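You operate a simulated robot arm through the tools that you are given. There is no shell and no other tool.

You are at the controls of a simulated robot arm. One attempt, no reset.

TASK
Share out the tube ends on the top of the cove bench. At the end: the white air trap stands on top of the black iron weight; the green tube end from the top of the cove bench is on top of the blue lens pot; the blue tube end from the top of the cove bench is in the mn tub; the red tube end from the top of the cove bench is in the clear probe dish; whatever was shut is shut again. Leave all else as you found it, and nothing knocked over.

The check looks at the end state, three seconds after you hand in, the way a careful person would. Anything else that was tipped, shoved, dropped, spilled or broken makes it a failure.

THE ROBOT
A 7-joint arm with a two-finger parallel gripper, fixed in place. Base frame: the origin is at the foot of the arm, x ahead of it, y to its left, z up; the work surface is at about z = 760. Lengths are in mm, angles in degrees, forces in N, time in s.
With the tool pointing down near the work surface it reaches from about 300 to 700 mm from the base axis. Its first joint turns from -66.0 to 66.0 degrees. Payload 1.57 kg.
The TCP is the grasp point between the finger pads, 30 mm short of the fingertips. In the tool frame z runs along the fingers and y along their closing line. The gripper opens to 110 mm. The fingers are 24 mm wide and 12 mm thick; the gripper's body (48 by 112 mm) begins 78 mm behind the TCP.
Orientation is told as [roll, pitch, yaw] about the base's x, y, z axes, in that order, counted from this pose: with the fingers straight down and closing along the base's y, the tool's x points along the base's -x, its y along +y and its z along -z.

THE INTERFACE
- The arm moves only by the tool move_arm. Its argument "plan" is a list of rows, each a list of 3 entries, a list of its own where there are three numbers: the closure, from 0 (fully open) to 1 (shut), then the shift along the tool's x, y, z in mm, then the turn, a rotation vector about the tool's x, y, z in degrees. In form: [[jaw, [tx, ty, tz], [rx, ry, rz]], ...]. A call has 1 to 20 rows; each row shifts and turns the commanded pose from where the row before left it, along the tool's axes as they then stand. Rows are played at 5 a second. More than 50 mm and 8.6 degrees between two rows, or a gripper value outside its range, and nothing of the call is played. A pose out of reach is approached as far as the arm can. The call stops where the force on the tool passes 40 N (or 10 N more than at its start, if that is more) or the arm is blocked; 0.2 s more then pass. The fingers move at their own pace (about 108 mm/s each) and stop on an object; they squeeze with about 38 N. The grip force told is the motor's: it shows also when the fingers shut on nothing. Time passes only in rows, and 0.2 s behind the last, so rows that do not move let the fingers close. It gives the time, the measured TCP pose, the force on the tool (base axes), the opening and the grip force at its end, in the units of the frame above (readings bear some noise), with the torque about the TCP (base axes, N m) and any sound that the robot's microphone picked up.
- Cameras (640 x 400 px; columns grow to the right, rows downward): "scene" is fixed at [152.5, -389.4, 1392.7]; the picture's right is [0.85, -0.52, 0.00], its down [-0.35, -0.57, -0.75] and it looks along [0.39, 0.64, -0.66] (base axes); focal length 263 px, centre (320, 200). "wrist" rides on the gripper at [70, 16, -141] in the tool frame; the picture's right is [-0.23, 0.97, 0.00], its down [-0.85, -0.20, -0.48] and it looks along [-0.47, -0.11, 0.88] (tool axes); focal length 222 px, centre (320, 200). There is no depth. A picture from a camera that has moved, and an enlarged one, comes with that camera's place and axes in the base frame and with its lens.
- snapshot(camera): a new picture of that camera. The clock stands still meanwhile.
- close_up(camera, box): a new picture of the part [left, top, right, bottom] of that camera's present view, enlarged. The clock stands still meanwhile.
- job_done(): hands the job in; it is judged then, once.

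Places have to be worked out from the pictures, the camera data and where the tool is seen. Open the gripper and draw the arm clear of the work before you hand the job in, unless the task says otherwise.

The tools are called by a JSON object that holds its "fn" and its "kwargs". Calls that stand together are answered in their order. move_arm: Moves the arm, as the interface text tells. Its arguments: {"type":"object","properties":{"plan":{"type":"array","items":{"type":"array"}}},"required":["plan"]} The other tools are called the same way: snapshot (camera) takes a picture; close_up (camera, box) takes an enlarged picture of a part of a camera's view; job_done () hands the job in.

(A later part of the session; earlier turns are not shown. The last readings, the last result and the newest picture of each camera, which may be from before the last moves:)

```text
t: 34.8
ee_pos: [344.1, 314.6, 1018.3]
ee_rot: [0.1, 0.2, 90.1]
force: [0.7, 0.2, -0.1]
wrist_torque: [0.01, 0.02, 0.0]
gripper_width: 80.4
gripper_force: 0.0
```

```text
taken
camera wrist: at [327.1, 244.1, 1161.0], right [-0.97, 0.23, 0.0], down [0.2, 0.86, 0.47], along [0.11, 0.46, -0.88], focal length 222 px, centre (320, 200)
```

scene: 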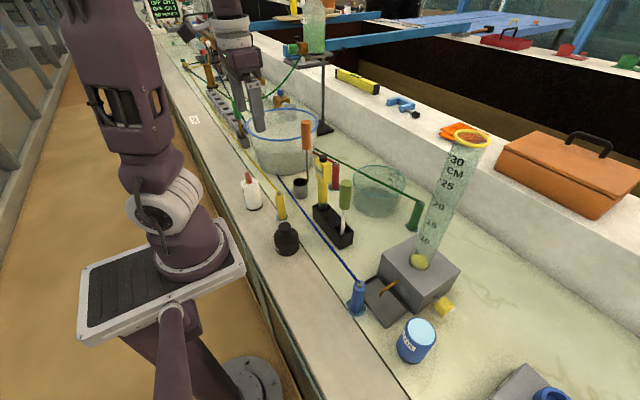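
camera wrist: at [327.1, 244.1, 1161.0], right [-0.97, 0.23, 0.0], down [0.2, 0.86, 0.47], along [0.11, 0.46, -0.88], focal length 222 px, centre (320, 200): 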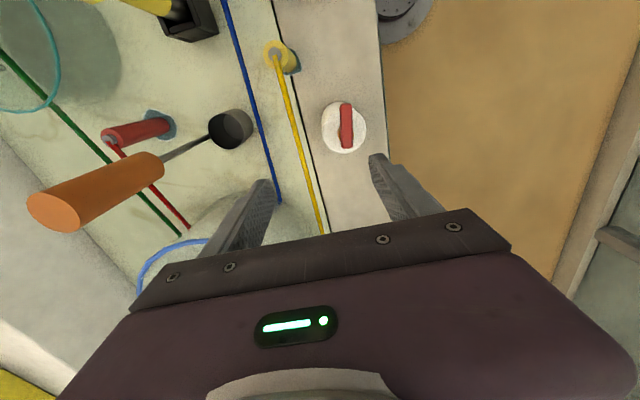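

I'll zoom in on the trap in this view to pin its centre.

{"fn": "close_up", "kwargs": {"camera": "wrist", "box": [281, 87, 409, 167]}}

```text
5.00 times, centred on (345, 127) of wrist
camera zoom: at [327.1, 244.1, 1161.0], right [-0.97, 0.23, 0.0], down [0.2, 0.86, 0.47], along [0.11, 0.46, -0.88], focal length 1111 px, centre (195, 565)
```

zoom: 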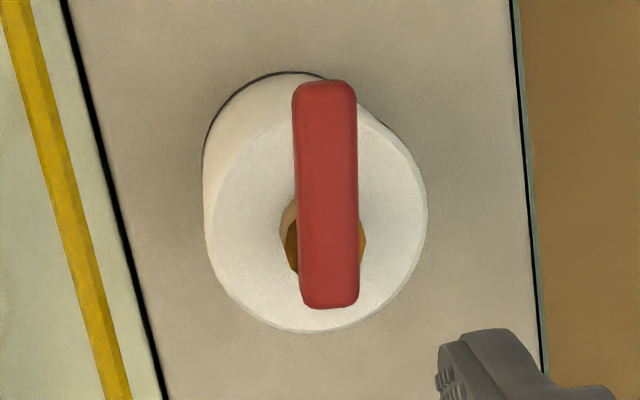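

The trap centre agrees in two views at about (309,308). I'll descend around it with the fingers at ±40 mm to TCP z≈845, staying clear of the yellow tube at x≈371.

{"fn": "move_arm", "kwargs": {"plan": [[0.27, [6, 35, 0], [0, 0, 0]], [0.27, [0, 0, 40], [0, 0, 0]], [0.27, [0, 0, 40], [0, 0, 0]], [0.27, [0, 0, 30], [0, 0, 0]], [0.27, [0, 0, 0], [0, 0, 0]]]}}

{"fn": "snapshot", "kwargs": {"camera": "wrist"}}

{"fn": "close_up", "kwargs": {"camera": "scene", "box": [200, 130, 328, 210]}}

```text
t: 36.0
ee_pos: [308.3, 307.6, 907.5]
ee_rot: [0.1, 0.2, 90.0]
force: [-0.5, -0.5, -0.6]
wrist_torque: [0.04, 0.01, 0.0]
gripper_width: 80.4
gripper_force: 0.1
```

```text
taken
camera wrist: at [291.9, 237.5, 1049.9], right [-0.97, 0.23, 0.0], down [0.2, 0.86, 0.48], along [0.11, 0.46, -0.88], focal length 222 px, centre (320, 200)
```

wrist: 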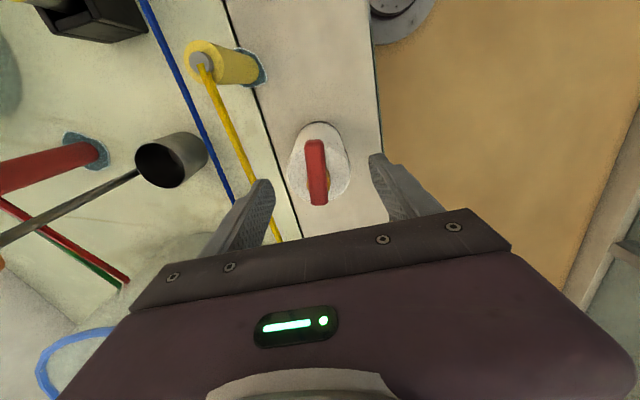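

```text
5.00 times, centred on (264, 170) of scene
camera zoom: at [152.5, -389.4, 1392.7], right [0.85, -0.52, 0.0], down [-0.35, -0.57, -0.75], along [0.39, 0.64, -0.66], focal length 1315 px, centre (600, 350)
```

zoom: 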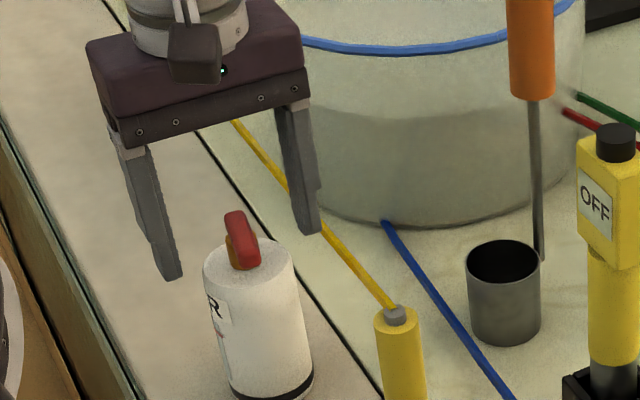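

The fingers straddle the trap with the handle between them. I descend the remaining ~62 mm.

{"fn": "move_arm", "kwargs": {"plan": [[0.27, [0, 0, 25], [0, 0, 0]], [0.27, [0, 0, 25], [0, 0, 0]], [0.27, [0, 0, 12], [0, 0, 0]], [0.27, [0, 0, 0], [0, 0, 0]]]}}

{"fn": "close_up", "kwargs": {"camera": "scene", "box": [200, 130, 328, 210]}}

{"fn": "snapshot", "kwargs": {"camera": "wrist"}}

```text
t: 37.0
ee_pos: [307.9, 308.5, 846.4]
ee_rot: [0.1, 0.2, 90.0]
force: [0.1, 0.2, 0.6]
wrist_torque: [-0.01, 0.01, 0.01]
gripper_width: 80.2
gripper_force: 0.0
```

```text
5.00 times, centred on (264, 170) of scene
camera zoom: at [152.5, -389.4, 1392.7], right [0.85, -0.52, 0.0], down [-0.35, -0.57, -0.75], along [0.39, 0.64, -0.66], focal length 1315 px, centre (600, 350)
```

zoom: 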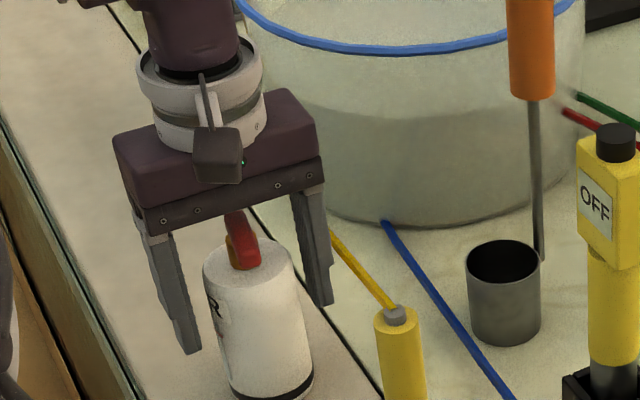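

```text
taken
camera wrist: at [291.8, 237.7, 988.7], right [-0.97, 0.23, 0.0], down [0.2, 0.86, 0.48], along [0.11, 0.46, -0.88], focal length 222 px, centre (320, 200)
```

wrist: 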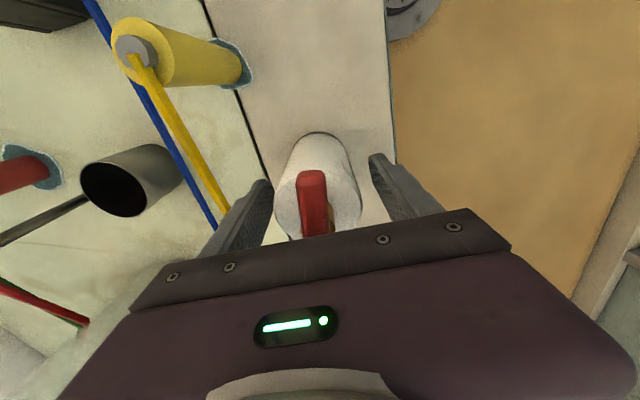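

Fingers straddle the body with the handle clear. I close on the trap and let the grip build.

{"fn": "move_arm", "kwargs": {"plan": [[0.4, [0, 0, 0], [0, 0, 0]], [0.5, [0, 0, 0], [0, 0, 0]], [0.7, [0, 0, 0], [0, 0, 0]], [1, [0, 0, 0], [0, 0, 0]], [1, [0, 0, 0], [0, 0, 0]], [1, [0, 0, 0], [0, 0, 0]]]}}

```text
t: 38.4
ee_pos: [308.5, 308.0, 846.8]
ee_rot: [0.1, 0.2, 90.0]
force: [1.0, -0.9, 0.7]
wrist_torque: [-0.01, -0.11, 0.0]
gripper_width: 56.7
gripper_force: 37.6
```

Gripped firmly at 56.7 mm. I lift slowly to z≈1000 and check that the trap comes along.

{"fn": "move_arm", "kwargs": {"plan": [[1, [0, 0, -10], [0, 0, 0]], [1, [0, 0, -25], [0, 0, 0]], [1, [0, 0, -40], [0, 0, 0]], [1, [0, 0, -40], [0, 0, 0]], [1, [0, 0, -40], [0, 0, 0]], [1, [0, 0, 0], [0, 0, 0]]]}}

{"fn": "snapshot", "kwargs": {"camera": "scene"}}

```text
t: 39.8
ee_pos: [309.2, 307.8, 1002.1]
ee_rot: [0.2, 0.2, 90.0]
force: [-1.0, -0.4, -0.8]
wrist_torque: [-0.01, 0.0, -0.04]
gripper_width: 57.1
gripper_force: 37.9
```

```text
taken
```

scene: 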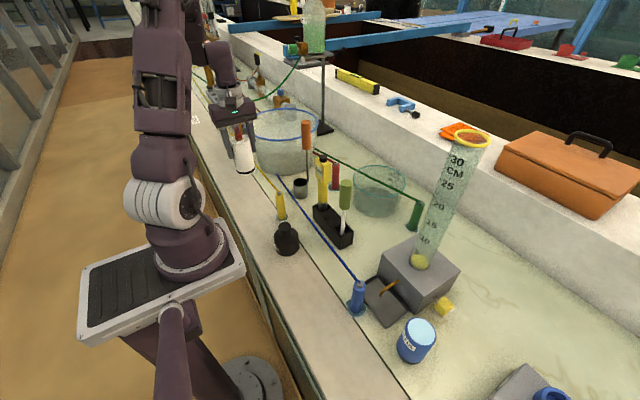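

The trap is held. I carry it along -y to above the weight at about (328.5,92), keeping height 1000.

{"fn": "move_arm", "kwargs": {"plan": [[1, [36, -3, 0], [0, 0, 0]], [1, [36, -3, 0], [0, 0, 8]], [1, [0, 0, 0], [0, 0, 8]], [1, [0, 0, 0], [0, 0, 8]], [1, [0, 0, 0], [0, 0, 8]], [1, [0, 0, 0], [0, 0, 8]], [1, [0, 0, 0], [0, 0, 5]], [1, [0, 0, 0], [0, 0, 0]]]}}

```text
t: 41.6
ee_pos: [315.2, 237.1, 1002.8]
ee_rot: [-0.1, 0.3, 44.9]
force: [0.2, 0.3, -2.0]
wrist_torque: [0.04, -0.02, -0.01]
gripper_width: 56.9
gripper_force: 38.5
```

Yaw is now 45°. I carry on to the point above the weight.

{"fn": "move_arm", "kwargs": {"plan": [[1, [23.3, -28, 0], [0, 0, 0]], [1, [23.3, -28, 0], [0, 0, 0]], [1, [23.3, -28, 0], [0, 0, 0]], [1, [23.3, -28, 0], [0, 0, 0]], [1, [0, 0, 0], [0, 0, 0]]]}}

{"fn": "snapshot", "kwargs": {"camera": "wrist"}}

{"fn": "close_up", "kwargs": {"camera": "scene", "box": [220, 170, 348, 250]}}

```text
t: 42.8
ee_pos: [326.8, 91.7, 1004.2]
ee_rot: [-0.1, 0.1, 45.0]
force: [0.2, 0.3, -1.8]
wrist_torque: [-0.01, -0.01, 0.02]
gripper_width: 57.0
gripper_force: 38.0
```

```text
taken
camera wrist: at [266.1, 53.7, 1146.0], right [-0.53, 0.85, 0.0], down [0.75, 0.47, 0.48], along [0.41, 0.25, -0.88], focal length 222 px, centre (320, 200)
```

wrist: 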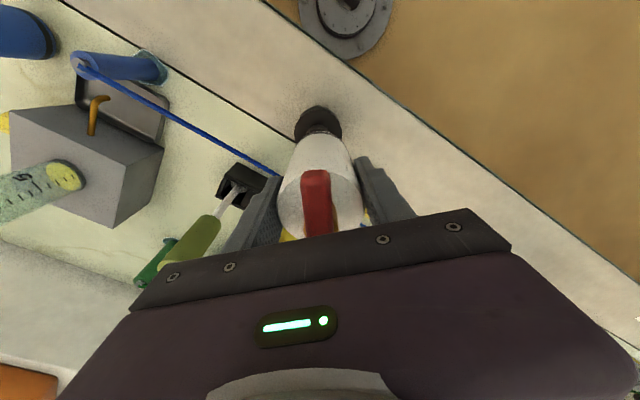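

```text
5.00 times, centred on (284, 210) of scene
camera zoom: at [152.5, -389.4, 1392.7], right [0.85, -0.52, 0.0], down [-0.35, -0.57, -0.75], along [0.39, 0.64, -0.66], focal length 1315 px, centre (500, 150)
```

zoom: 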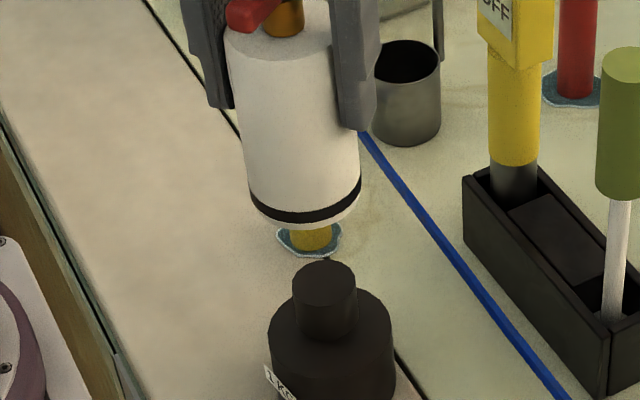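

From the two cameras the knob top comes out near (329–331, 89–92). To pin it better I shift so the wrist camera sits right above the weight.

{"fn": "move_arm", "kwargs": {"plan": [[1, [-35, -9, 0], [0, 0, 0]], [1, [-35, -9, 0], [0, 0, 0]], [1, [0, 0, 0], [0, 0, 0]]]}}

{"fn": "close_up", "kwargs": {"camera": "wrist", "box": [256, 30, 384, 110]}}

{"fn": "snapshot", "kwargs": {"camera": "wrist"}}

```text
t: 43.6
ee_pos: [389.8, 129.3, 1003.3]
ee_rot: [-0.2, 0.3, 45.0]
force: [-0.3, -1.0, -1.7]
wrist_torque: [0.01, 0.0, 0.03]
gripper_width: 56.9
gripper_force: 37.6
```

```text
5.00 times, centred on (320, 70) of wrist
camera zoom: at [328.8, 90.5, 1145.5], right [-0.53, 0.85, 0.0], down [0.75, 0.47, 0.48], along [0.41, 0.25, -0.88], focal length 1111 px, centre (320, 850)
```

zoom: 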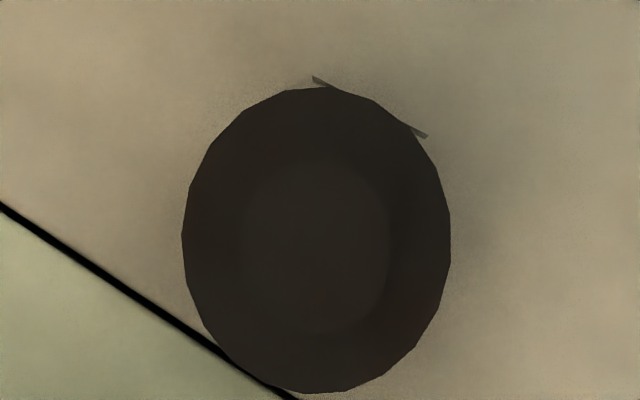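

```text
taken
camera wrist: at [328.8, 90.5, 1145.5], right [-0.53, 0.85, 0.0], down [0.75, 0.47, 0.48], along [0.41, 0.25, -0.88], focal length 222 px, centre (320, 200)
```

wrist: 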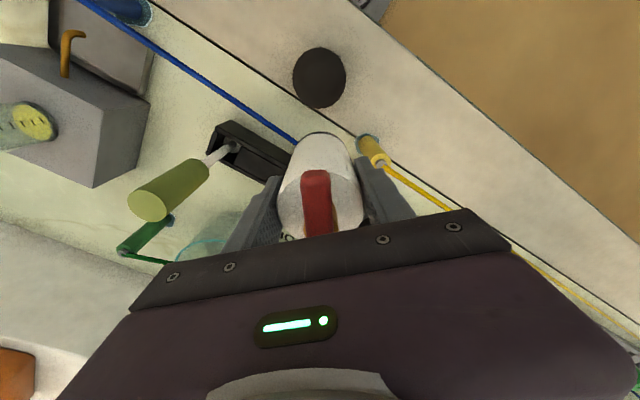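

Directly above, the knob centre is at about (329.5, 89). I return the trap above it and lower to just above the knob.

{"fn": "move_arm", "kwargs": {"plan": [[1, [35.5, 7, 0], [0, 0, 0]], [1, [35.6, 7.1, 0], [0, 0, 0]], [1, [0, 0, 0], [0, 0, 0]], [1, [0, 0, 30], [0, 0, 0]], [1, [0, 0, 25], [0, 0, 0]], [1, [0, 0, 0], [0, 0, 0]]]}}

{"fn": "close_up", "kwargs": {"camera": "scene", "box": [236, 185, 332, 245]}}

```text
t: 45.0
ee_pos: [328.5, 87.0, 948.4]
ee_rot: [-0.1, 0.2, 44.9]
force: [0.4, 0.2, -1.8]
wrist_torque: [0.03, 0.02, 0.0]
gripper_width: 57.2
gripper_force: 38.2
```

```text
6.67 times, centred on (284, 215) of scene
camera zoom: at [152.5, -389.4, 1392.7], right [0.85, -0.52, 0.0], down [-0.35, -0.57, -0.75], along [0.39, 0.64, -0.66], focal length 1754 px, centre (560, 100)
```

zoom: 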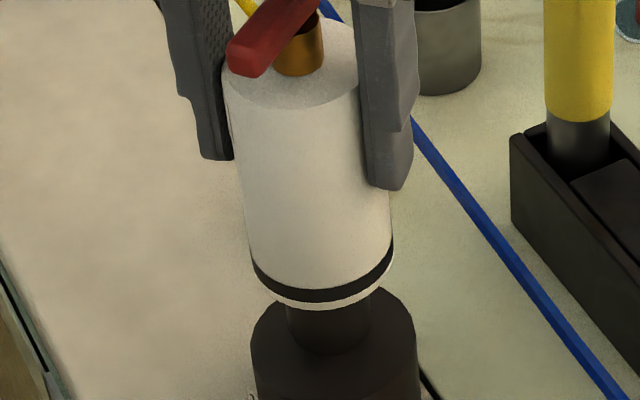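

The trap is well over the knob. I nudge about a millimetre and lower in small steps to find contact.

{"fn": "move_arm", "kwargs": {"plan": [[1, [-1, -0.3, 3], [0, 0, 0]], [1, [0, 0, 3], [0, 0, 0]], [1, [0, 0, 2], [0, 0, 0]], [1, [0, 0, 0], [0, 0, 0]]]}}

```text
t: 46.0
ee_pos: [328.9, 88.5, 940.0]
ee_rot: [-0.1, 0.2, 45.0]
force: [-0.7, 1.4, -2.3]
wrist_torque: [-0.01, -0.02, -0.01]
gripper_width: 56.9
gripper_force: 38.4
```

{"fn": "move_arm", "kwargs": {"plan": [[1, [0, 0, 2], [0, 0, 0]], [1, [0, 0, 0], [0, 0, 0]]]}}

{"fn": "close_up", "kwargs": {"camera": "scene", "box": [252, 200, 316, 240]}}

```text
t: 46.6
ee_pos: [331.2, 87.8, 938.5]
ee_rot: [-0.3, 0.2, 45.1]
force: [0.6, 0.1, -1.8]
wrist_torque: [-0.03, 0.0, -0.02]
gripper_width: 57.0
gripper_force: 38.4
```

```text
10.00 times, centred on (284, 220) of scene
camera zoom: at [152.5, -389.4, 1392.7], right [0.85, -0.52, 0.0], down [-0.35, -0.57, -0.75], along [0.39, 0.64, -0.66], focal length 2631 px, centre (680, 0)
```

zoom: 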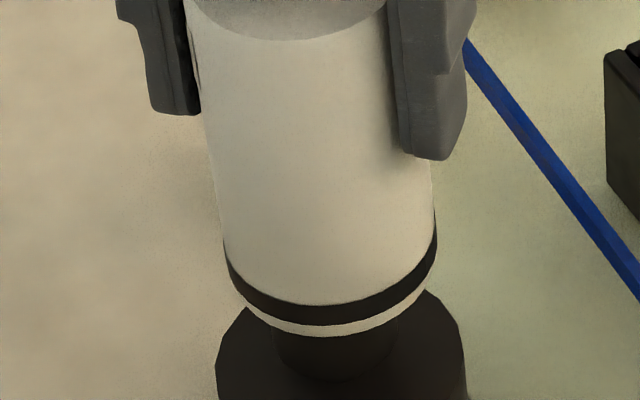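

No contact yet (force unchanged). I continue in 2 mm steps.

{"fn": "move_arm", "kwargs": {"plan": [[1, [0, 0, 2], [0, 0, 0]], [1, [0, 0, 0], [0, 0, 0]]]}}

{"fn": "move_arm", "kwargs": {"plan": [[1, [0, 0, 1.5], [0, 0, 0]], [1, [0, 0, 0], [0, 0, 0]]]}}

```text
t: 47.2
ee_pos: [330.3, 88.9, 936.5]
ee_rot: [-0.1, 0.1, 44.9]
force: [-0.8, -1.8, 27.7]
wrist_torque: [0.01, 0.15, -0.01]
gripper_width: 57.2
gripper_force: 38.0
```

```text
t: 47.8
ee_pos: [329.9, 89.4, 936.0]
ee_rot: [-0.1, 0.1, 45.0]
force: [-0.6, 0.6, 27.8]
wrist_torque: [0.37, -0.05, 0.0]
gripper_width: 56.8
gripper_force: 37.7
```

Contact made at TCP z≈936.5 (28 N). I ease off slightly and open the fingers gently.

{"fn": "move_arm", "kwargs": {"plan": [[1, [0, 0, -1], [0, 0, 0]], [1, [0, 0, 0], [0, 0, 0]]]}}

```text
t: 48.4
ee_pos: [330.4, 87.3, 936.1]
ee_rot: [-0.1, 0.3, 45.0]
force: [-0.3, 0.4, -1.5]
wrist_torque: [0.01, -0.02, 0.0]
gripper_width: 57.0
gripper_force: 38.0
```

{"fn": "move_arm", "kwargs": {"plan": [[1, [0, 0, 0.5], [0, 0, 0]], [0.46, [0, 0, 0], [0, 0, 0]], [0.42, [0, 0, 0], [0, 0, 0]], [0.38, [0, 0, 0], [0, 0, 0]], [0.32, [0, 0, 0], [0, 0, 0]], [0.28, [0, 0, 0], [0, 0, 0]], [0.28, [0, 0, 0], [0, 0, 0]]]}}

{"fn": "close_up", "kwargs": {"camera": "scene", "box": [236, 185, 332, 245]}}

{"fn": "snapshot", "kwargs": {"camera": "wrist"}}

```text
t: 50.0
ee_pos: [330.5, 89.9, 936.0]
ee_rot: [-0.1, 0.2, 45.0]
force: [-0.2, -0.4, -0.6]
wrist_torque: [-0.01, -0.01, 0.01]
gripper_width: 79.0
gripper_force: 0.0
```

```text
6.67 times, centred on (284, 215) of scene
camera zoom: at [152.5, -389.4, 1392.7], right [0.85, -0.52, 0.0], down [-0.35, -0.57, -0.75], along [0.39, 0.64, -0.66], focal length 1754 px, centre (560, 100)
```

zoom: 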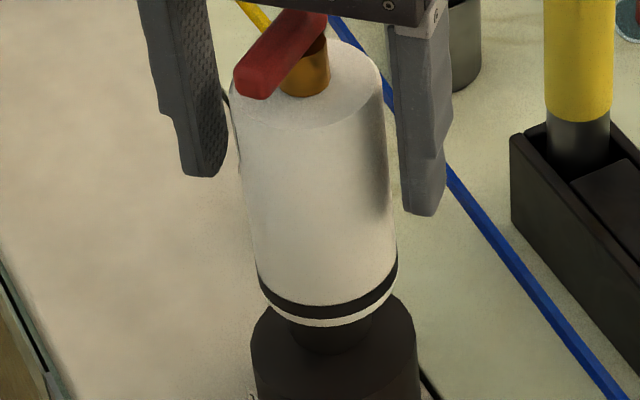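

```text
taken
camera wrist: at [269.6, 49.7, 1077.0], right [-0.53, 0.85, 0.0], down [0.75, 0.47, 0.48], along [0.41, 0.25, -0.88], focal length 222 px, centre (320, 200)
```

wrist: 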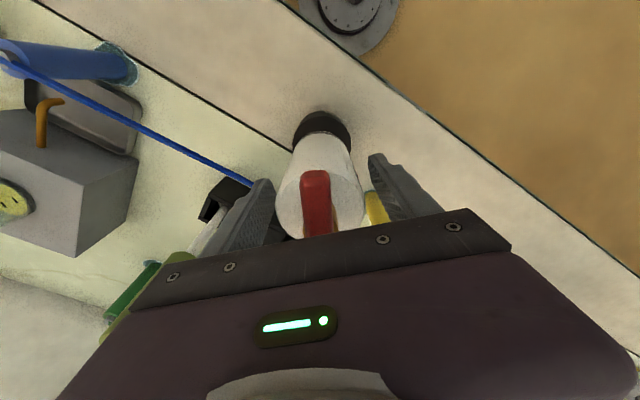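

The trap stands on the knob. I rise straight up clear of the handle and verify.

{"fn": "move_arm", "kwargs": {"plan": [[0.28, [0, 0, -15], [0, 0, 0]], [0.28, [0, 0, -30], [0, 0, 0]], [0.28, [0, 0, -45], [0, 0, 0]], [0.28, [0, 0, -45], [0, 0, 0]], [0.28, [0, 0, 0], [0, 0, 0]]]}}

{"fn": "snapshot", "kwargs": {"camera": "scene"}}

{"fn": "close_up", "kwargs": {"camera": "scene", "box": [236, 185, 332, 265]}}

```text
t: 51.2
ee_pos: [331.5, 88.7, 1070.9]
ee_rot: [-0.2, 0.2, 45.0]
force: [0.1, -0.4, 0.3]
wrist_torque: [0.0, 0.01, -0.01]
gripper_width: 79.6
gripper_force: 0.1
```

```text
taken
```

scene: 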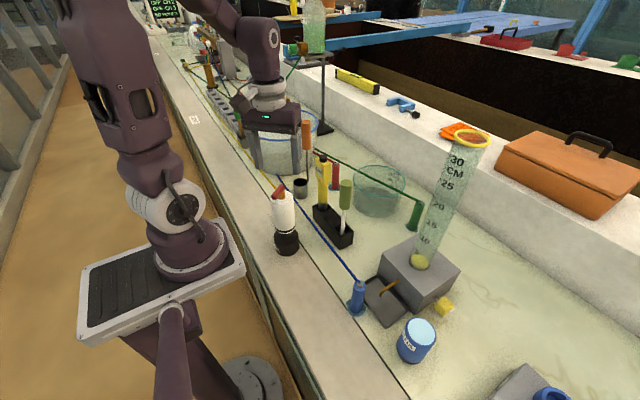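

```text
5.00 times, centred on (284, 225) of scene
camera zoom: at [152.5, -389.4, 1392.7], right [0.85, -0.52, 0.0], down [-0.35, -0.57, -0.75], along [0.39, 0.64, -0.66], focal length 1315 px, centre (500, 75)
```

zoom: 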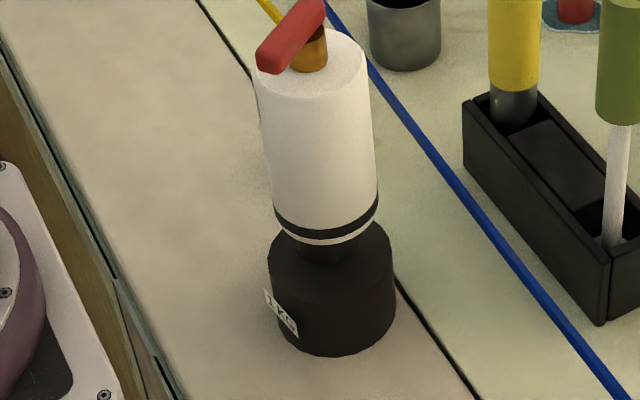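

The trap now stands squarely on the weight. Next is the blue tube end near (383,-178): I turn back to yaw 0 and traverse at z≈1070.

{"fn": "move_arm", "kwargs": {"plan": [[0.28, [0, 0, 0], [0, 0, 7.5]], [0.28, [0, 0, 0], [0, 0, 7.5]], [0.28, [0, 0, 0], [0, 0, 7.5]], [0.28, [0, 0, 0], [0, 0, 7.5]], [0.28, [0, 0, 0], [0, 0, 7.5]], [0.28, [0, 0, 0], [0, 0, 7.5]], [0.28, [-9, -45, 0], [0, 0, 0]], [0.28, [-9, -45, 0], [0, 0, 0]], [0.28, [-9, -45, 0], [0, 0, 0]], [0.28, [-9, -45, 0], [0, 0, 0]], [0.28, [-9, -45, 0], [0, 0, 0]], [0.28, [-7, -42, 0], [0, 0, 0]], [0.28, [0, 0, 0], [0, 0, 0]]]}}

{"fn": "snapshot", "kwargs": {"camera": "wrist"}}

{"fn": "snapshot", "kwargs": {"camera": "scene"}}

```text
t: 54.0
ee_pos: [383.0, -178.5, 1072.0]
ee_rot: [-0.3, 0.2, -0.1]
force: [-0.5, -0.2, -1.0]
wrist_torque: [0.01, 0.01, -0.03]
gripper_width: 79.0
gripper_force: 0.1
```

```text
taken
camera wrist: at [313.2, -162.8, 1213.5], right [0.23, 0.97, 0.0], down [0.86, -0.2, 0.48], along [0.46, -0.11, -0.88], focal length 222 px, centre (320, 200)
```

wrist: 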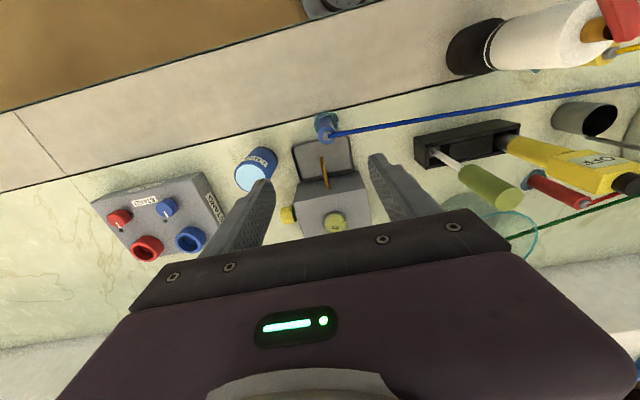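

```text
taken
```

scene: 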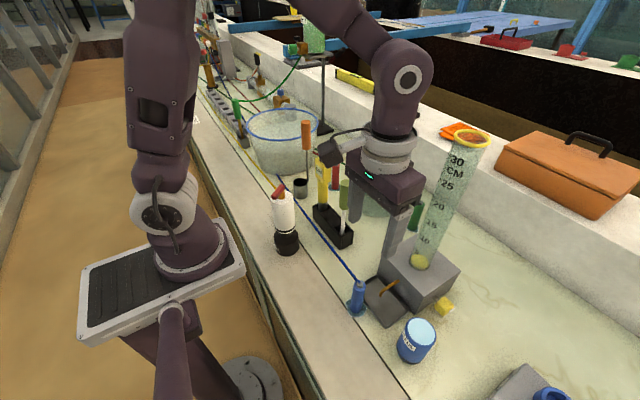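

Good. I zoom on the blue end and the lens pot for position estimates from this view.

{"fn": "close_up", "kwargs": {"camera": "wrist", "box": [266, 90, 394, 170]}}

{"fn": "close_up", "kwargs": {"camera": "wrist", "box": [190, 130, 318, 210]}}

{"fn": "close_up", "kwargs": {"camera": "wrist", "box": [80, 160, 240, 260]}}

```text
5.00 times, centred on (330, 130) of wrist
camera zoom: at [313.2, -162.8, 1213.5], right [0.23, 0.97, 0.0], down [0.86, -0.2, 0.48], along [0.46, -0.11, -0.88], focal length 1111 px, centre (270, 550)
```

zoom: 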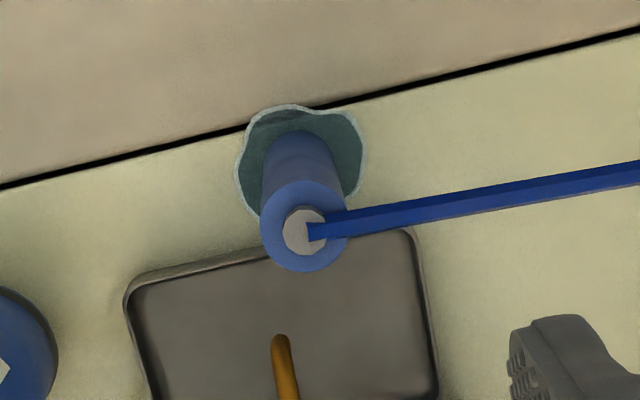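

```text
5.00 times, centred on (254, 170) of wrist
camera zoom: at [313.2, -162.8, 1213.5], right [0.23, 0.97, 0.0], down [0.86, -0.2, 0.48], along [0.46, -0.11, -0.88], focal length 1111 px, centre (650, 350)
```

zoom: 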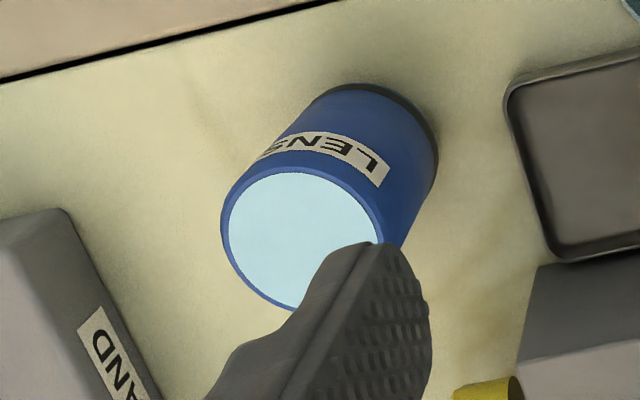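

```text
4.00 times, centred on (160, 210) of wrist
camera zoom: at [313.2, -162.8, 1213.5], right [0.23, 0.97, 0.0], down [0.86, -0.2, 0.48], along [0.46, -0.11, -0.88], focal length 888 px, centre (960, 160)
```

zoom: 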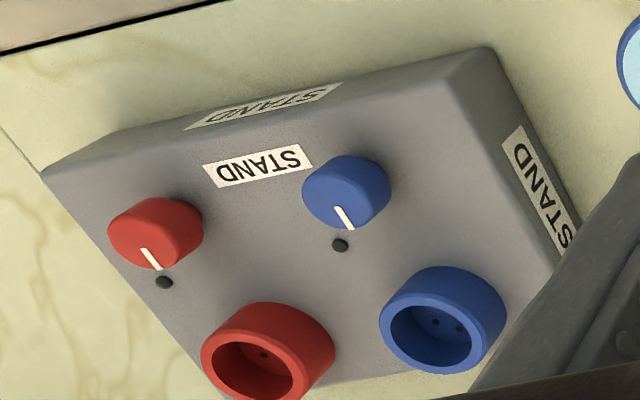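

Blue end's top appears near (385,-170) from this view. I rotate to yaw -90 so the fingers close along x, letting its tube run out between them.

{"fn": "move_arm", "kwargs": {"plan": [[0.28, [0, 0, 0], [0, 0, 8.5]], [0.28, [0, 0, 0], [0, 0, 8.5]], [0.28, [0, 0, 0], [0, 0, 8.5]], [0.28, [0, 0, 0], [0, 0, 8.5]], [0.28, [0, 0, 0], [0, 0, 8.5]], [0.28, [0, 0, 0], [0, 0, 8.5]], [0.28, [0, 0, 0], [0, 0, 8.5]], [0.28, [0, 0, 0], [0, 0, 8.5]], [0.28, [0, 0, 0], [0, 0, 8.5]], [0.28, [0, 0, 0], [0, 0, 8.5]], [0.28, [0, 0, 0], [0, 0, 5]], [0.28, [0, 0, 0], [0, 0, 0]]]}}

{"fn": "snapshot", "kwargs": {"camera": "wrist"}}

```text
t: 56.6
ee_pos: [381.8, -178.4, 1069.8]
ee_rot: [-0.1, -0.2, -90.1]
force: [-0.6, 0.6, 0.8]
wrist_torque: [0.02, 0.0, 0.0]
gripper_width: 79.1
gripper_force: 0.0
```

```text
taken
camera wrist: at [398.6, -109.5, 1212.6], right [0.97, -0.23, 0.0], down [-0.2, -0.85, 0.48], along [-0.11, -0.47, -0.88], focal length 222 px, centre (320, 200)
```

wrist: 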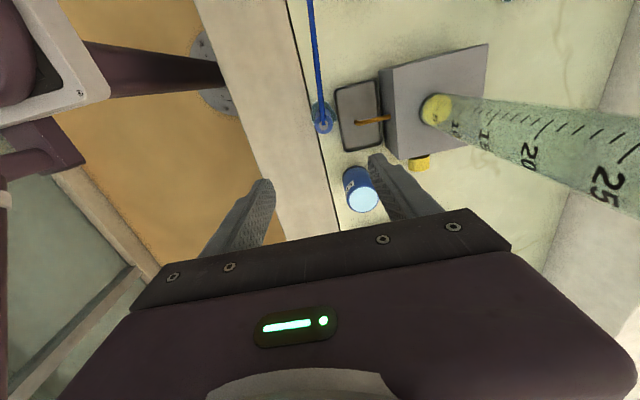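

{"fn": "close_up", "kwargs": {"camera": "wrist", "box": [256, 80, 384, 160]}}

{"fn": "close_up", "kwargs": {"camera": "wrist", "box": [300, 150, 428, 230]}}

```text
5.00 times, centred on (320, 120) of wrist
camera zoom: at [398.6, -109.5, 1212.6], right [0.97, -0.23, 0.0], down [-0.2, -0.85, 0.48], along [-0.11, -0.47, -0.88], focal length 1111 px, centre (320, 600)
```

zoom: 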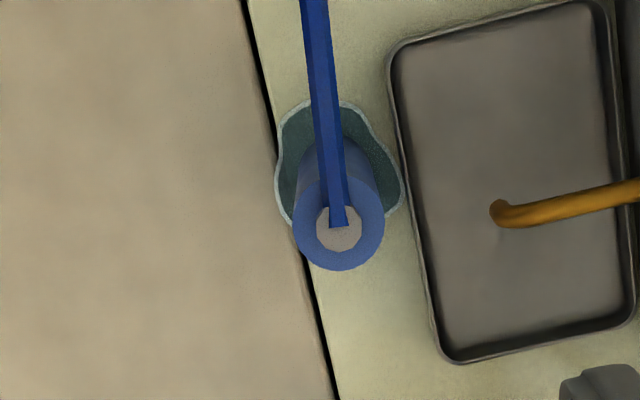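

```text
5.00 times, centred on (364, 190) of wrist
camera zoom: at [398.6, -109.5, 1212.6], right [0.97, -0.23, 0.0], down [-0.2, -0.85, 0.48], along [-0.11, -0.47, -0.88], focal length 1111 px, centre (100, 250)
```

zoom: 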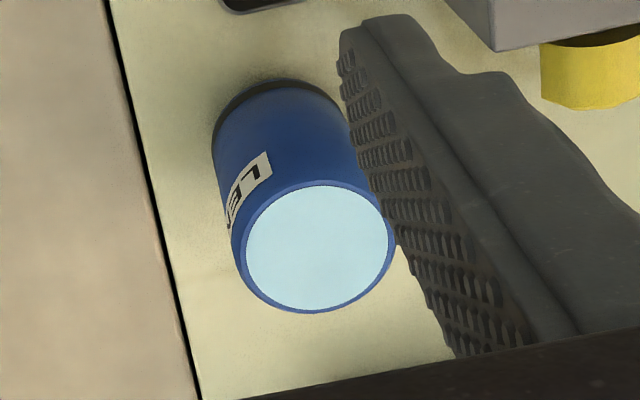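

Combining both views the blue end is at about (388.5,-169.5), top z≈880. I shift over it and descend to z≈960 for a closer check.

{"fn": "move_arm", "kwargs": {"plan": [[0.28, [9, 6.7, 0], [0, 0, 0]], [0.28, [0, 0, 40], [0, 0, 0]], [0.28, [0, 0, 40], [0, 0, 0]], [0.28, [0, 0, 30], [0, 0, 0]], [0.28, [0, 0, 0], [0, 0, 0]]]}}

{"fn": "snapshot", "kwargs": {"camera": "wrist"}}

{"fn": "close_up", "kwargs": {"camera": "scene", "box": [310, 240, 406, 320]}}

```text
t: 57.8
ee_pos: [389.8, -170.6, 960.8]
ee_rot: [-0.1, -0.2, -90.1]
force: [-0.2, 0.5, -0.3]
wrist_torque: [0.0, 0.0, -0.01]
gripper_width: 79.2
gripper_force: 0.1
```

```text
taken
camera wrist: at [405.8, -100.5, 1101.4], right [0.97, -0.23, 0.0], down [-0.2, -0.85, 0.48], along [-0.11, -0.47, -0.88], focal length 222 px, centre (320, 200)
```

wrist: 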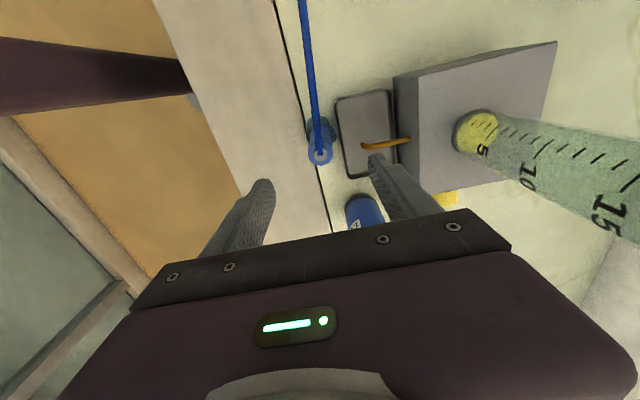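

```text
5.00 times, centred on (358, 280) of scene
camera zoom: at [152.5, -389.4, 1392.7], right [0.85, -0.52, 0.0], down [-0.35, -0.57, -0.75], along [0.39, 0.64, -0.66], focal length 1315 px, centre (130, -200)
```

zoom: 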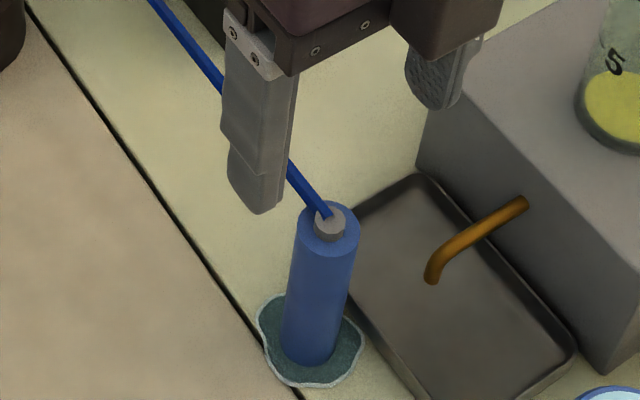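

The blue end sits right between the fingers, about 3 mm toward +y of the TCP. I narrow the opening to ~60 mm, correct, and descend to TCP z≈856.

{"fn": "move_arm", "kwargs": {"plan": [[0.45, [3, 0, 0], [0, 0, 0]], [0.45, [0, 0, 30], [0, 0, 0]], [0.45, [0, 0, 30], [0, 0, 0]], [0.45, [0, 0, 25], [0, 0, 0]], [0.45, [0, 0, 20], [0, 0, 0]], [0.45, [0, 0, 0], [0, 0, 0]]]}}

{"fn": "snapshot", "kwargs": {"camera": "wrist"}}

{"fn": "close_up", "kwargs": {"camera": "scene", "box": [310, 240, 406, 320]}}

```text
t: 59.2
ee_pos: [389.3, -167.3, 856.5]
ee_rot: [0.0, -0.1, -90.0]
force: [-0.6, 0.3, -0.2]
wrist_torque: [-0.02, 0.02, -0.04]
gripper_width: 60.4
gripper_force: 0.1
```

```text
taken
camera wrist: at [405.4, -97.9, 997.1], right [0.97, -0.23, 0.0], down [-0.2, -0.85, 0.48], along [-0.11, -0.47, -0.88], focal length 222 px, centre (320, 200)
```

wrist: 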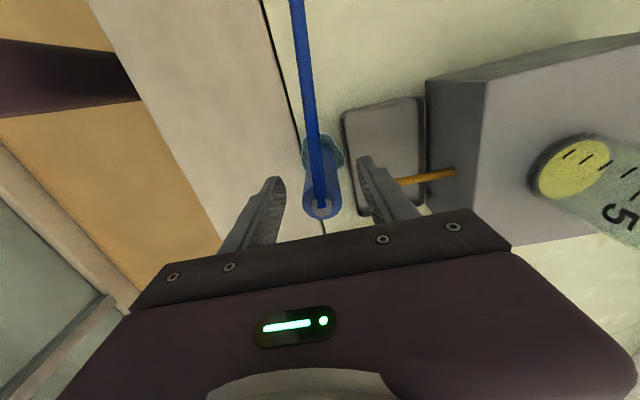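

```text
5.00 times, centred on (358, 280) of scene
camera zoom: at [152.5, -389.4, 1392.7], right [0.85, -0.52, 0.0], down [-0.35, -0.57, -0.75], along [0.39, 0.64, -0.66], focal length 1315 px, centre (130, -200)
```

zoom: 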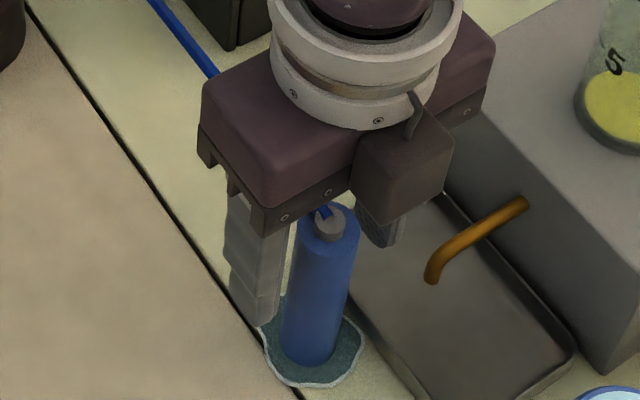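

Aligned within ~2 mm. I close on the blue end.

{"fn": "move_arm", "kwargs": {"plan": [[0.6, [1.5, 0, 0], [0, 0, 0]], [0.7, [0, 0, 0], [0, 0, 0]], [0.85, [0, 0, 0], [0, 0, 0]], [1, [0, 0, 0], [0, 0, 0]], [1, [0, 0, 0], [0, 0, 0]], [1, [0, 0, 0], [0, 0, 0]]]}}

```text
t: 60.6
ee_pos: [388.0, -164.8, 856.2]
ee_rot: [-0.1, -0.3, -90.1]
force: [0.6, 0.3, 1.6]
wrist_torque: [-0.06, -0.09, 0.0]
gripper_width: 26.7
gripper_force: 37.9
```

Held at 26.7 mm. I lift in small steps and check forces and the tube's behaviour.

{"fn": "move_arm", "kwargs": {"plan": [[1, [0, 0, -5], [0, 0, 0]], [1, [0, 0, -10], [0, 0, 0]], [1, [0, 0, -20], [0, 0, 0]], [1, [0, 0, -30], [0, 0, 0]], [1, [0, 0, 0], [0, 0, 0]]]}}

{"fn": "snapshot", "kwargs": {"camera": "scene"}}

{"fn": "snapshot", "kwargs": {"camera": "wrist"}}

```text
t: 61.8
ee_pos: [388.1, -166.0, 921.5]
ee_rot: [-0.1, -0.2, -90.0]
force: [0.2, -0.1, -0.8]
wrist_torque: [-0.02, -0.02, 0.02]
gripper_width: 26.9
gripper_force: 38.1
```

```text
taken
```

scene: 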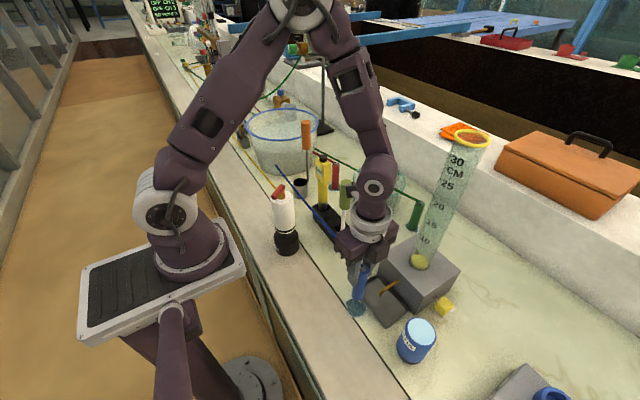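

```text
taken
camera wrist: at [404.8, -96.6, 1062.6], right [0.97, -0.23, 0.0], down [-0.2, -0.85, 0.48], along [-0.11, -0.47, -0.88], focal length 222 px, centre (320, 200)
```

wrist: 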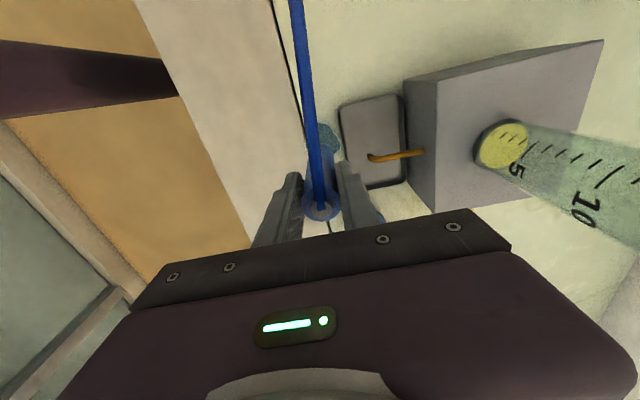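

The blue end is held and its tube trails as a straight line while the puddle stays behind. I raise well above the rim height of everything (TCP ≈1140) and turn back to yaw 0.

{"fn": "move_arm", "kwargs": {"plan": [[1, [0, 0, -44], [0, 0, 0]], [1, [0, 0, -44], [0, 0, 0]], [1, [0, 0, -44], [0, 0, 0]], [1, [0, 0, -44], [0, 0, 0]], [1, [0, 0, -44], [0, 0, 0]], [1, [0, 0, 0], [0, 0, -8]], [1, [0, 0, 0], [0, 0, -8]], [1, [0, 0, 0], [0, 0, -8]], [1, [0, 0, 0], [0, 0, -8]], [1, [0, 0, 0], [0, 0, -8]], [1, [0, 0, 0], [0, 0, -8]], [1, [0, 0, 0], [0, 0, -8]], [1, [0, 0, 0], [0, 0, -8]], [1, [0, 0, 0], [0, 0, -8]], [1, [0, 0, 0], [0, 0, -8]], [1, [0, 0, 0], [0, 0, -8]], [1, [0, 0, 0], [0, 0, -2]], [1, [0, 0, 0], [0, 0, 0]]]}}

{"fn": "snapshot", "kwargs": {"camera": "scene"}}

```text
t: 65.6
ee_pos: [388.7, -164.6, 1141.5]
ee_rot: [-0.2, 0.0, 0.0]
force: [-0.3, -0.8, -1.0]
wrist_torque: [0.06, 0.01, 0.02]
gripper_width: 27.1
gripper_force: 37.1
```

```text
taken
```

scene: 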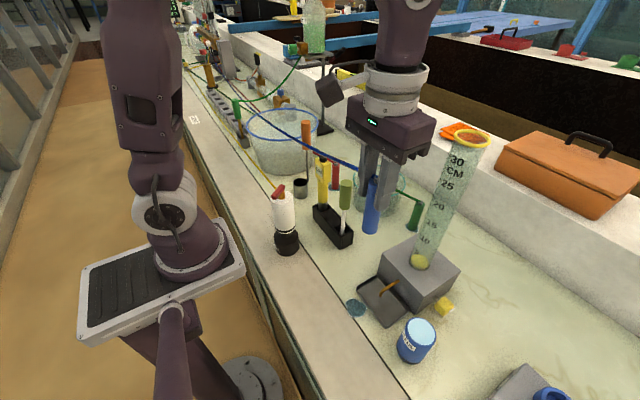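

The tube simply follows as a line over the tub. I traverse along +y at z≈1140 past the trap and toward the tub.

{"fn": "move_arm", "kwargs": {"plan": [[1, [0, 45, 0], [0, 0, 0]], [1, [0, 45, 0], [0, 0, 0]], [1, [0, 45, 0], [0, 0, 0]], [1, [0, 45, 0], [0, 0, 0]], [1, [0, 45, 0], [0, 0, 0]], [1, [0, 45, 0], [0, 0, 0]], [1, [0, 45, 0], [0, 0, 0]], [1, [0, 45, 0], [0, 0, 0]], [1, [0, 45, 0], [0, 0, 0]], [1, [0, 45, 0], [0, 0, 0]], [1, [0, 40, 0], [0, 0, 0]], [1, [0, 0, 0], [0, 0, 0]]]}}

{"fn": "snapshot", "kwargs": {"camera": "scene"}}

{"fn": "snapshot", "kwargs": {"camera": "wrist"}}

```text
t: 68.2
ee_pos: [388.5, 325.7, 1138.1]
ee_rot: [-0.2, 0.1, 0.0]
force: [0.1, -0.2, -1.5]
wrist_torque: [-0.02, -0.02, 0.02]
gripper_width: 27.0
gripper_force: 37.6
```

```text
taken
```

scene: 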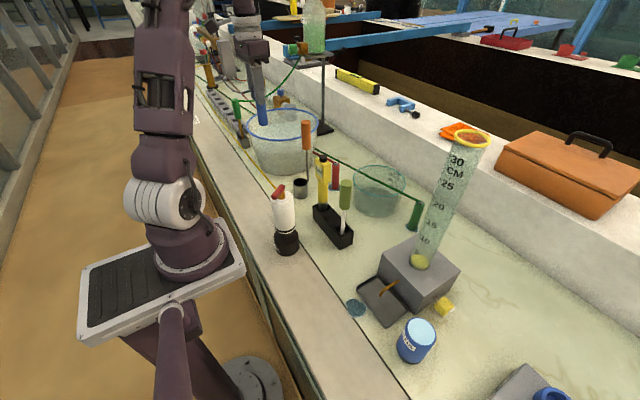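

```text
taken
camera wrist: at [319.2, 342.2, 1280.8], right [0.23, 0.97, 0.0], down [0.86, -0.2, 0.48], along [0.46, -0.11, -0.88], focal length 222 px, centre (320, 200)
```

wrist: 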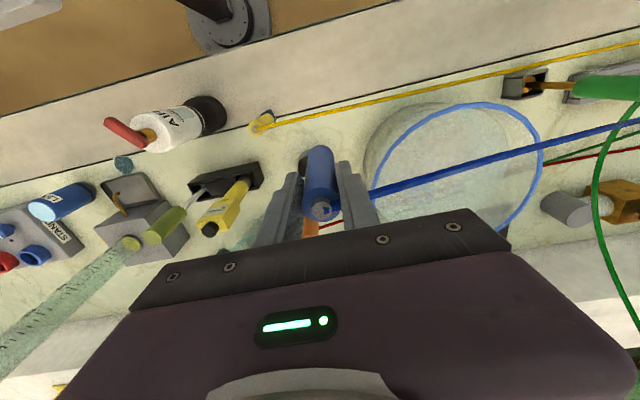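

The trap's label reads "AIR". I zoom in on the tub to see its inside from here.

{"fn": "close_up", "kwargs": {"camera": "wrist", "box": [350, 80, 550, 240]}}

{"fn": "close_up", "kwargs": {"camera": "scene", "box": [230, 90, 350, 190]}}

```text
2.50 times, centred on (450, 160) of wrist
camera zoom: at [319.2, 342.2, 1280.8], right [0.23, 0.97, 0.0], down [0.86, -0.2, 0.48], along [0.46, -0.11, -0.88], focal length 555 px, centre (-5, 300)
```

zoom: 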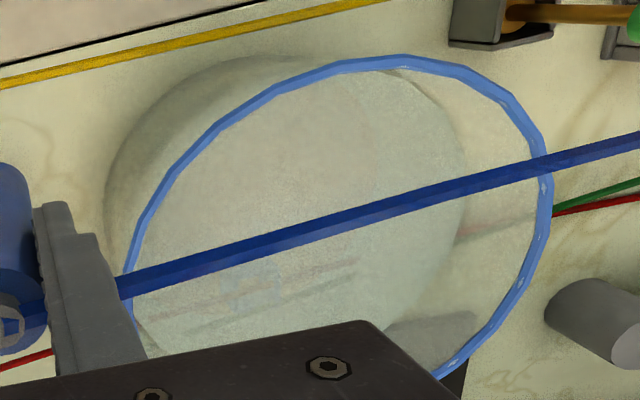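

```text
4.00 times, centred on (290, 140) of scene
camera zoom: at [152.5, -389.4, 1392.7], right [0.85, -0.52, 0.0], down [-0.35, -0.57, -0.75], along [0.39, 0.64, -0.66], focal length 1052 px, centre (440, 440)
```

zoom: 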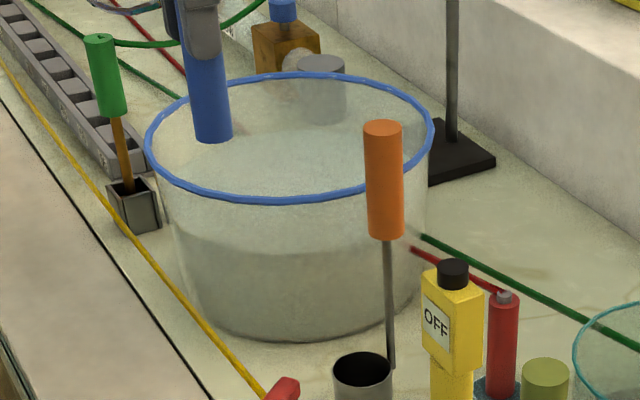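

The tub's contents have cleared: it is water, and something faint shows at the bottom. I zoom in there.

{"fn": "close_up", "kwargs": {"camera": "wrist", "box": [400, 150, 496, 210]}}

{"fn": "close_up", "kwargs": {"camera": "scene", "box": [256, 105, 320, 145]}}

{"fn": "close_up", "kwargs": {"camera": "scene", "box": [345, 155, 425, 215]}}

```text
6.67 times, centred on (448, 180) of wrist
camera zoom: at [319.2, 342.2, 1280.8], right [0.23, 0.97, 0.0], down [0.86, -0.2, 0.48], along [0.46, -0.11, -0.88], focal length 1481 px, centre (-533, 333)
```

zoom: 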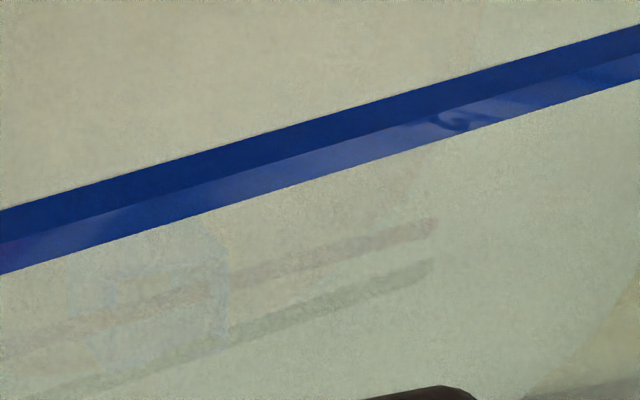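

```text
10.00 times, centred on (288, 125) of scene
camera zoom: at [152.5, -389.4, 1392.7], right [0.85, -0.52, 0.0], down [-0.35, -0.57, -0.75], along [0.39, 0.64, -0.66], focal length 2631 px, centre (640, 950)
```

zoom: 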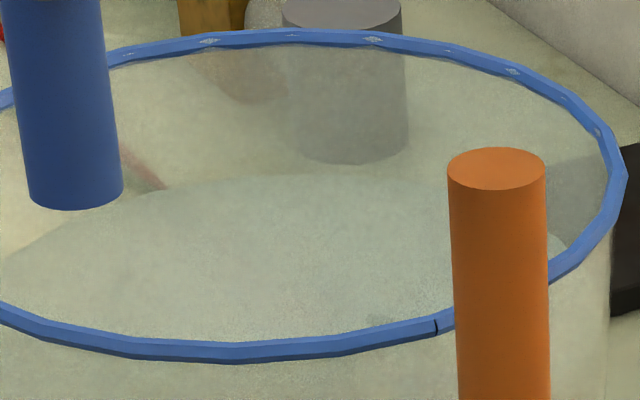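

```text
6.67 times, centred on (385, 185) of scene
camera zoom: at [152.5, -389.4, 1392.7], right [0.85, -0.52, 0.0], down [-0.35, -0.57, -0.75], along [0.39, 0.64, -0.66], focal length 1754 px, centre (-113, 300)
```

zoom: 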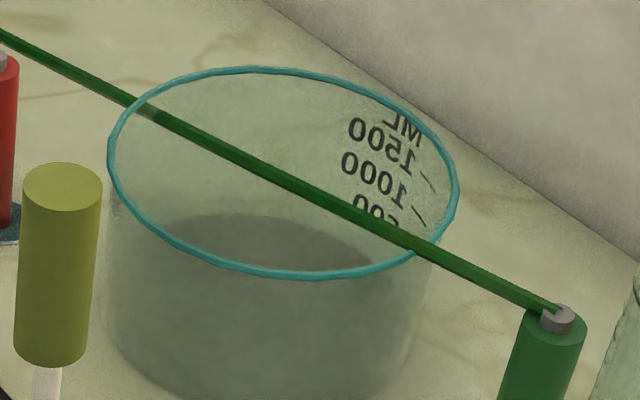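

The faint lines are the other tubes seen through the water, so the tub is simply water-filled. I turn to yaw 44, lower to TCP z≈1055 (end bottom ≈959, rim ≈922) and move radially out over the tub's near part.

{"fn": "move_arm", "kwargs": {"plan": [[1, [0, 0, 0], [0, 0, -7.4]], [1, [0, 0, 0], [0, 0, -7.4]], [1, [0, 0, 0], [0, 0, -7.4]], [1, [0, 0, 0], [0, 0, -7.4]], [1, [0, 0, 0], [0, 0, -7.4]], [1, [0, 0, 0], [0, 0, -7]], [1, [0, 0, 42], [0, 0, 0]], [1, [0, 0, 41], [0, 0, 0]], [1, [-40, 9.4, 0], [0, 0, 0]], [1, [-40, 9.4, 0], [0, 0, 0]], [1, [0, 0, 0], [0, 0, 0]]]}}

{"fn": "snapshot", "kwargs": {"camera": "scene"}}

{"fn": "snapshot", "kwargs": {"camera": "wrist"}}

```text
t: 70.6
ee_pos: [432.9, 395.0, 1056.3]
ee_rot: [-0.1, 0.2, 44.0]
force: [0.7, 1.0, -0.2]
wrist_torque: [0.03, 0.02, -0.03]
gripper_width: 27.0
gripper_force: 37.4
```

```text
taken
```

scene: 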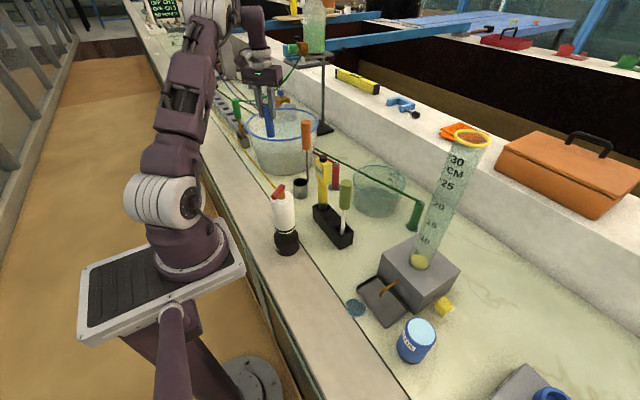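

```text
taken
camera wrist: at [372.2, 357.5, 1197.1], right [-0.51, 0.86, 0.0], down [0.75, 0.45, 0.48], along [0.41, 0.24, -0.88], focal length 222 px, centre (320, 200)
```

wrist: 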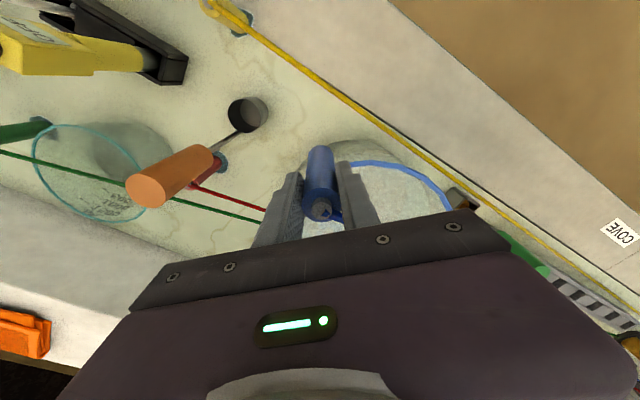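

The near rim is at radius ≈615 as estimated. I move the remaining 82 mm outward at this height.

{"fn": "move_arm", "kwargs": {"plan": [[1, [-41, 9.5, 0], [0, 0, 0]], [1, [-41, 9.5, 0], [0, 0, 0]], [1, [0, 0, 0], [0, 0, 0]]]}}

{"fn": "close_up", "kwargs": {"camera": "scene", "box": [230, 85, 350, 185]}}

{"fn": "snapshot", "kwargs": {"camera": "wrist"}}

```text
t: 71.4
ee_pos: [460.9, 436.0, 1054.8]
ee_rot: [-0.1, 0.3, 44.1]
force: [0.5, 0.5, 0.1]
wrist_torque: [-0.03, 0.01, -0.01]
gripper_width: 27.3
gripper_force: 38.0
out of reach, approached as far as the arm can: row 2
```

```text
4.00 times, centred on (290, 135) of scene
camera zoom: at [152.5, -389.4, 1392.7], right [0.85, -0.52, 0.0], down [-0.35, -0.57, -0.75], along [0.39, 0.64, -0.66], focal length 1052 px, centre (440, 460)
```

zoom: 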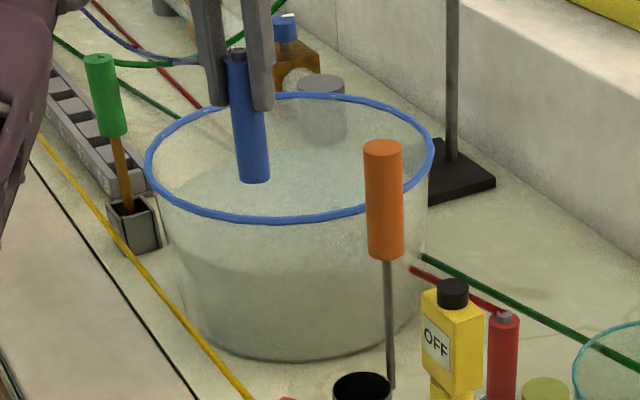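

```text
taken
camera wrist: at [400.2, 398.4, 1197.1], right [-0.51, 0.86, 0.0], down [0.76, 0.45, 0.47], along [0.41, 0.24, -0.88], focal length 222 px, centre (320, 200)
```

wrist: 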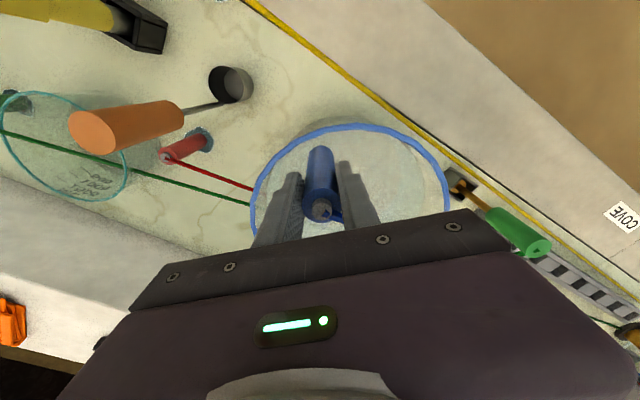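

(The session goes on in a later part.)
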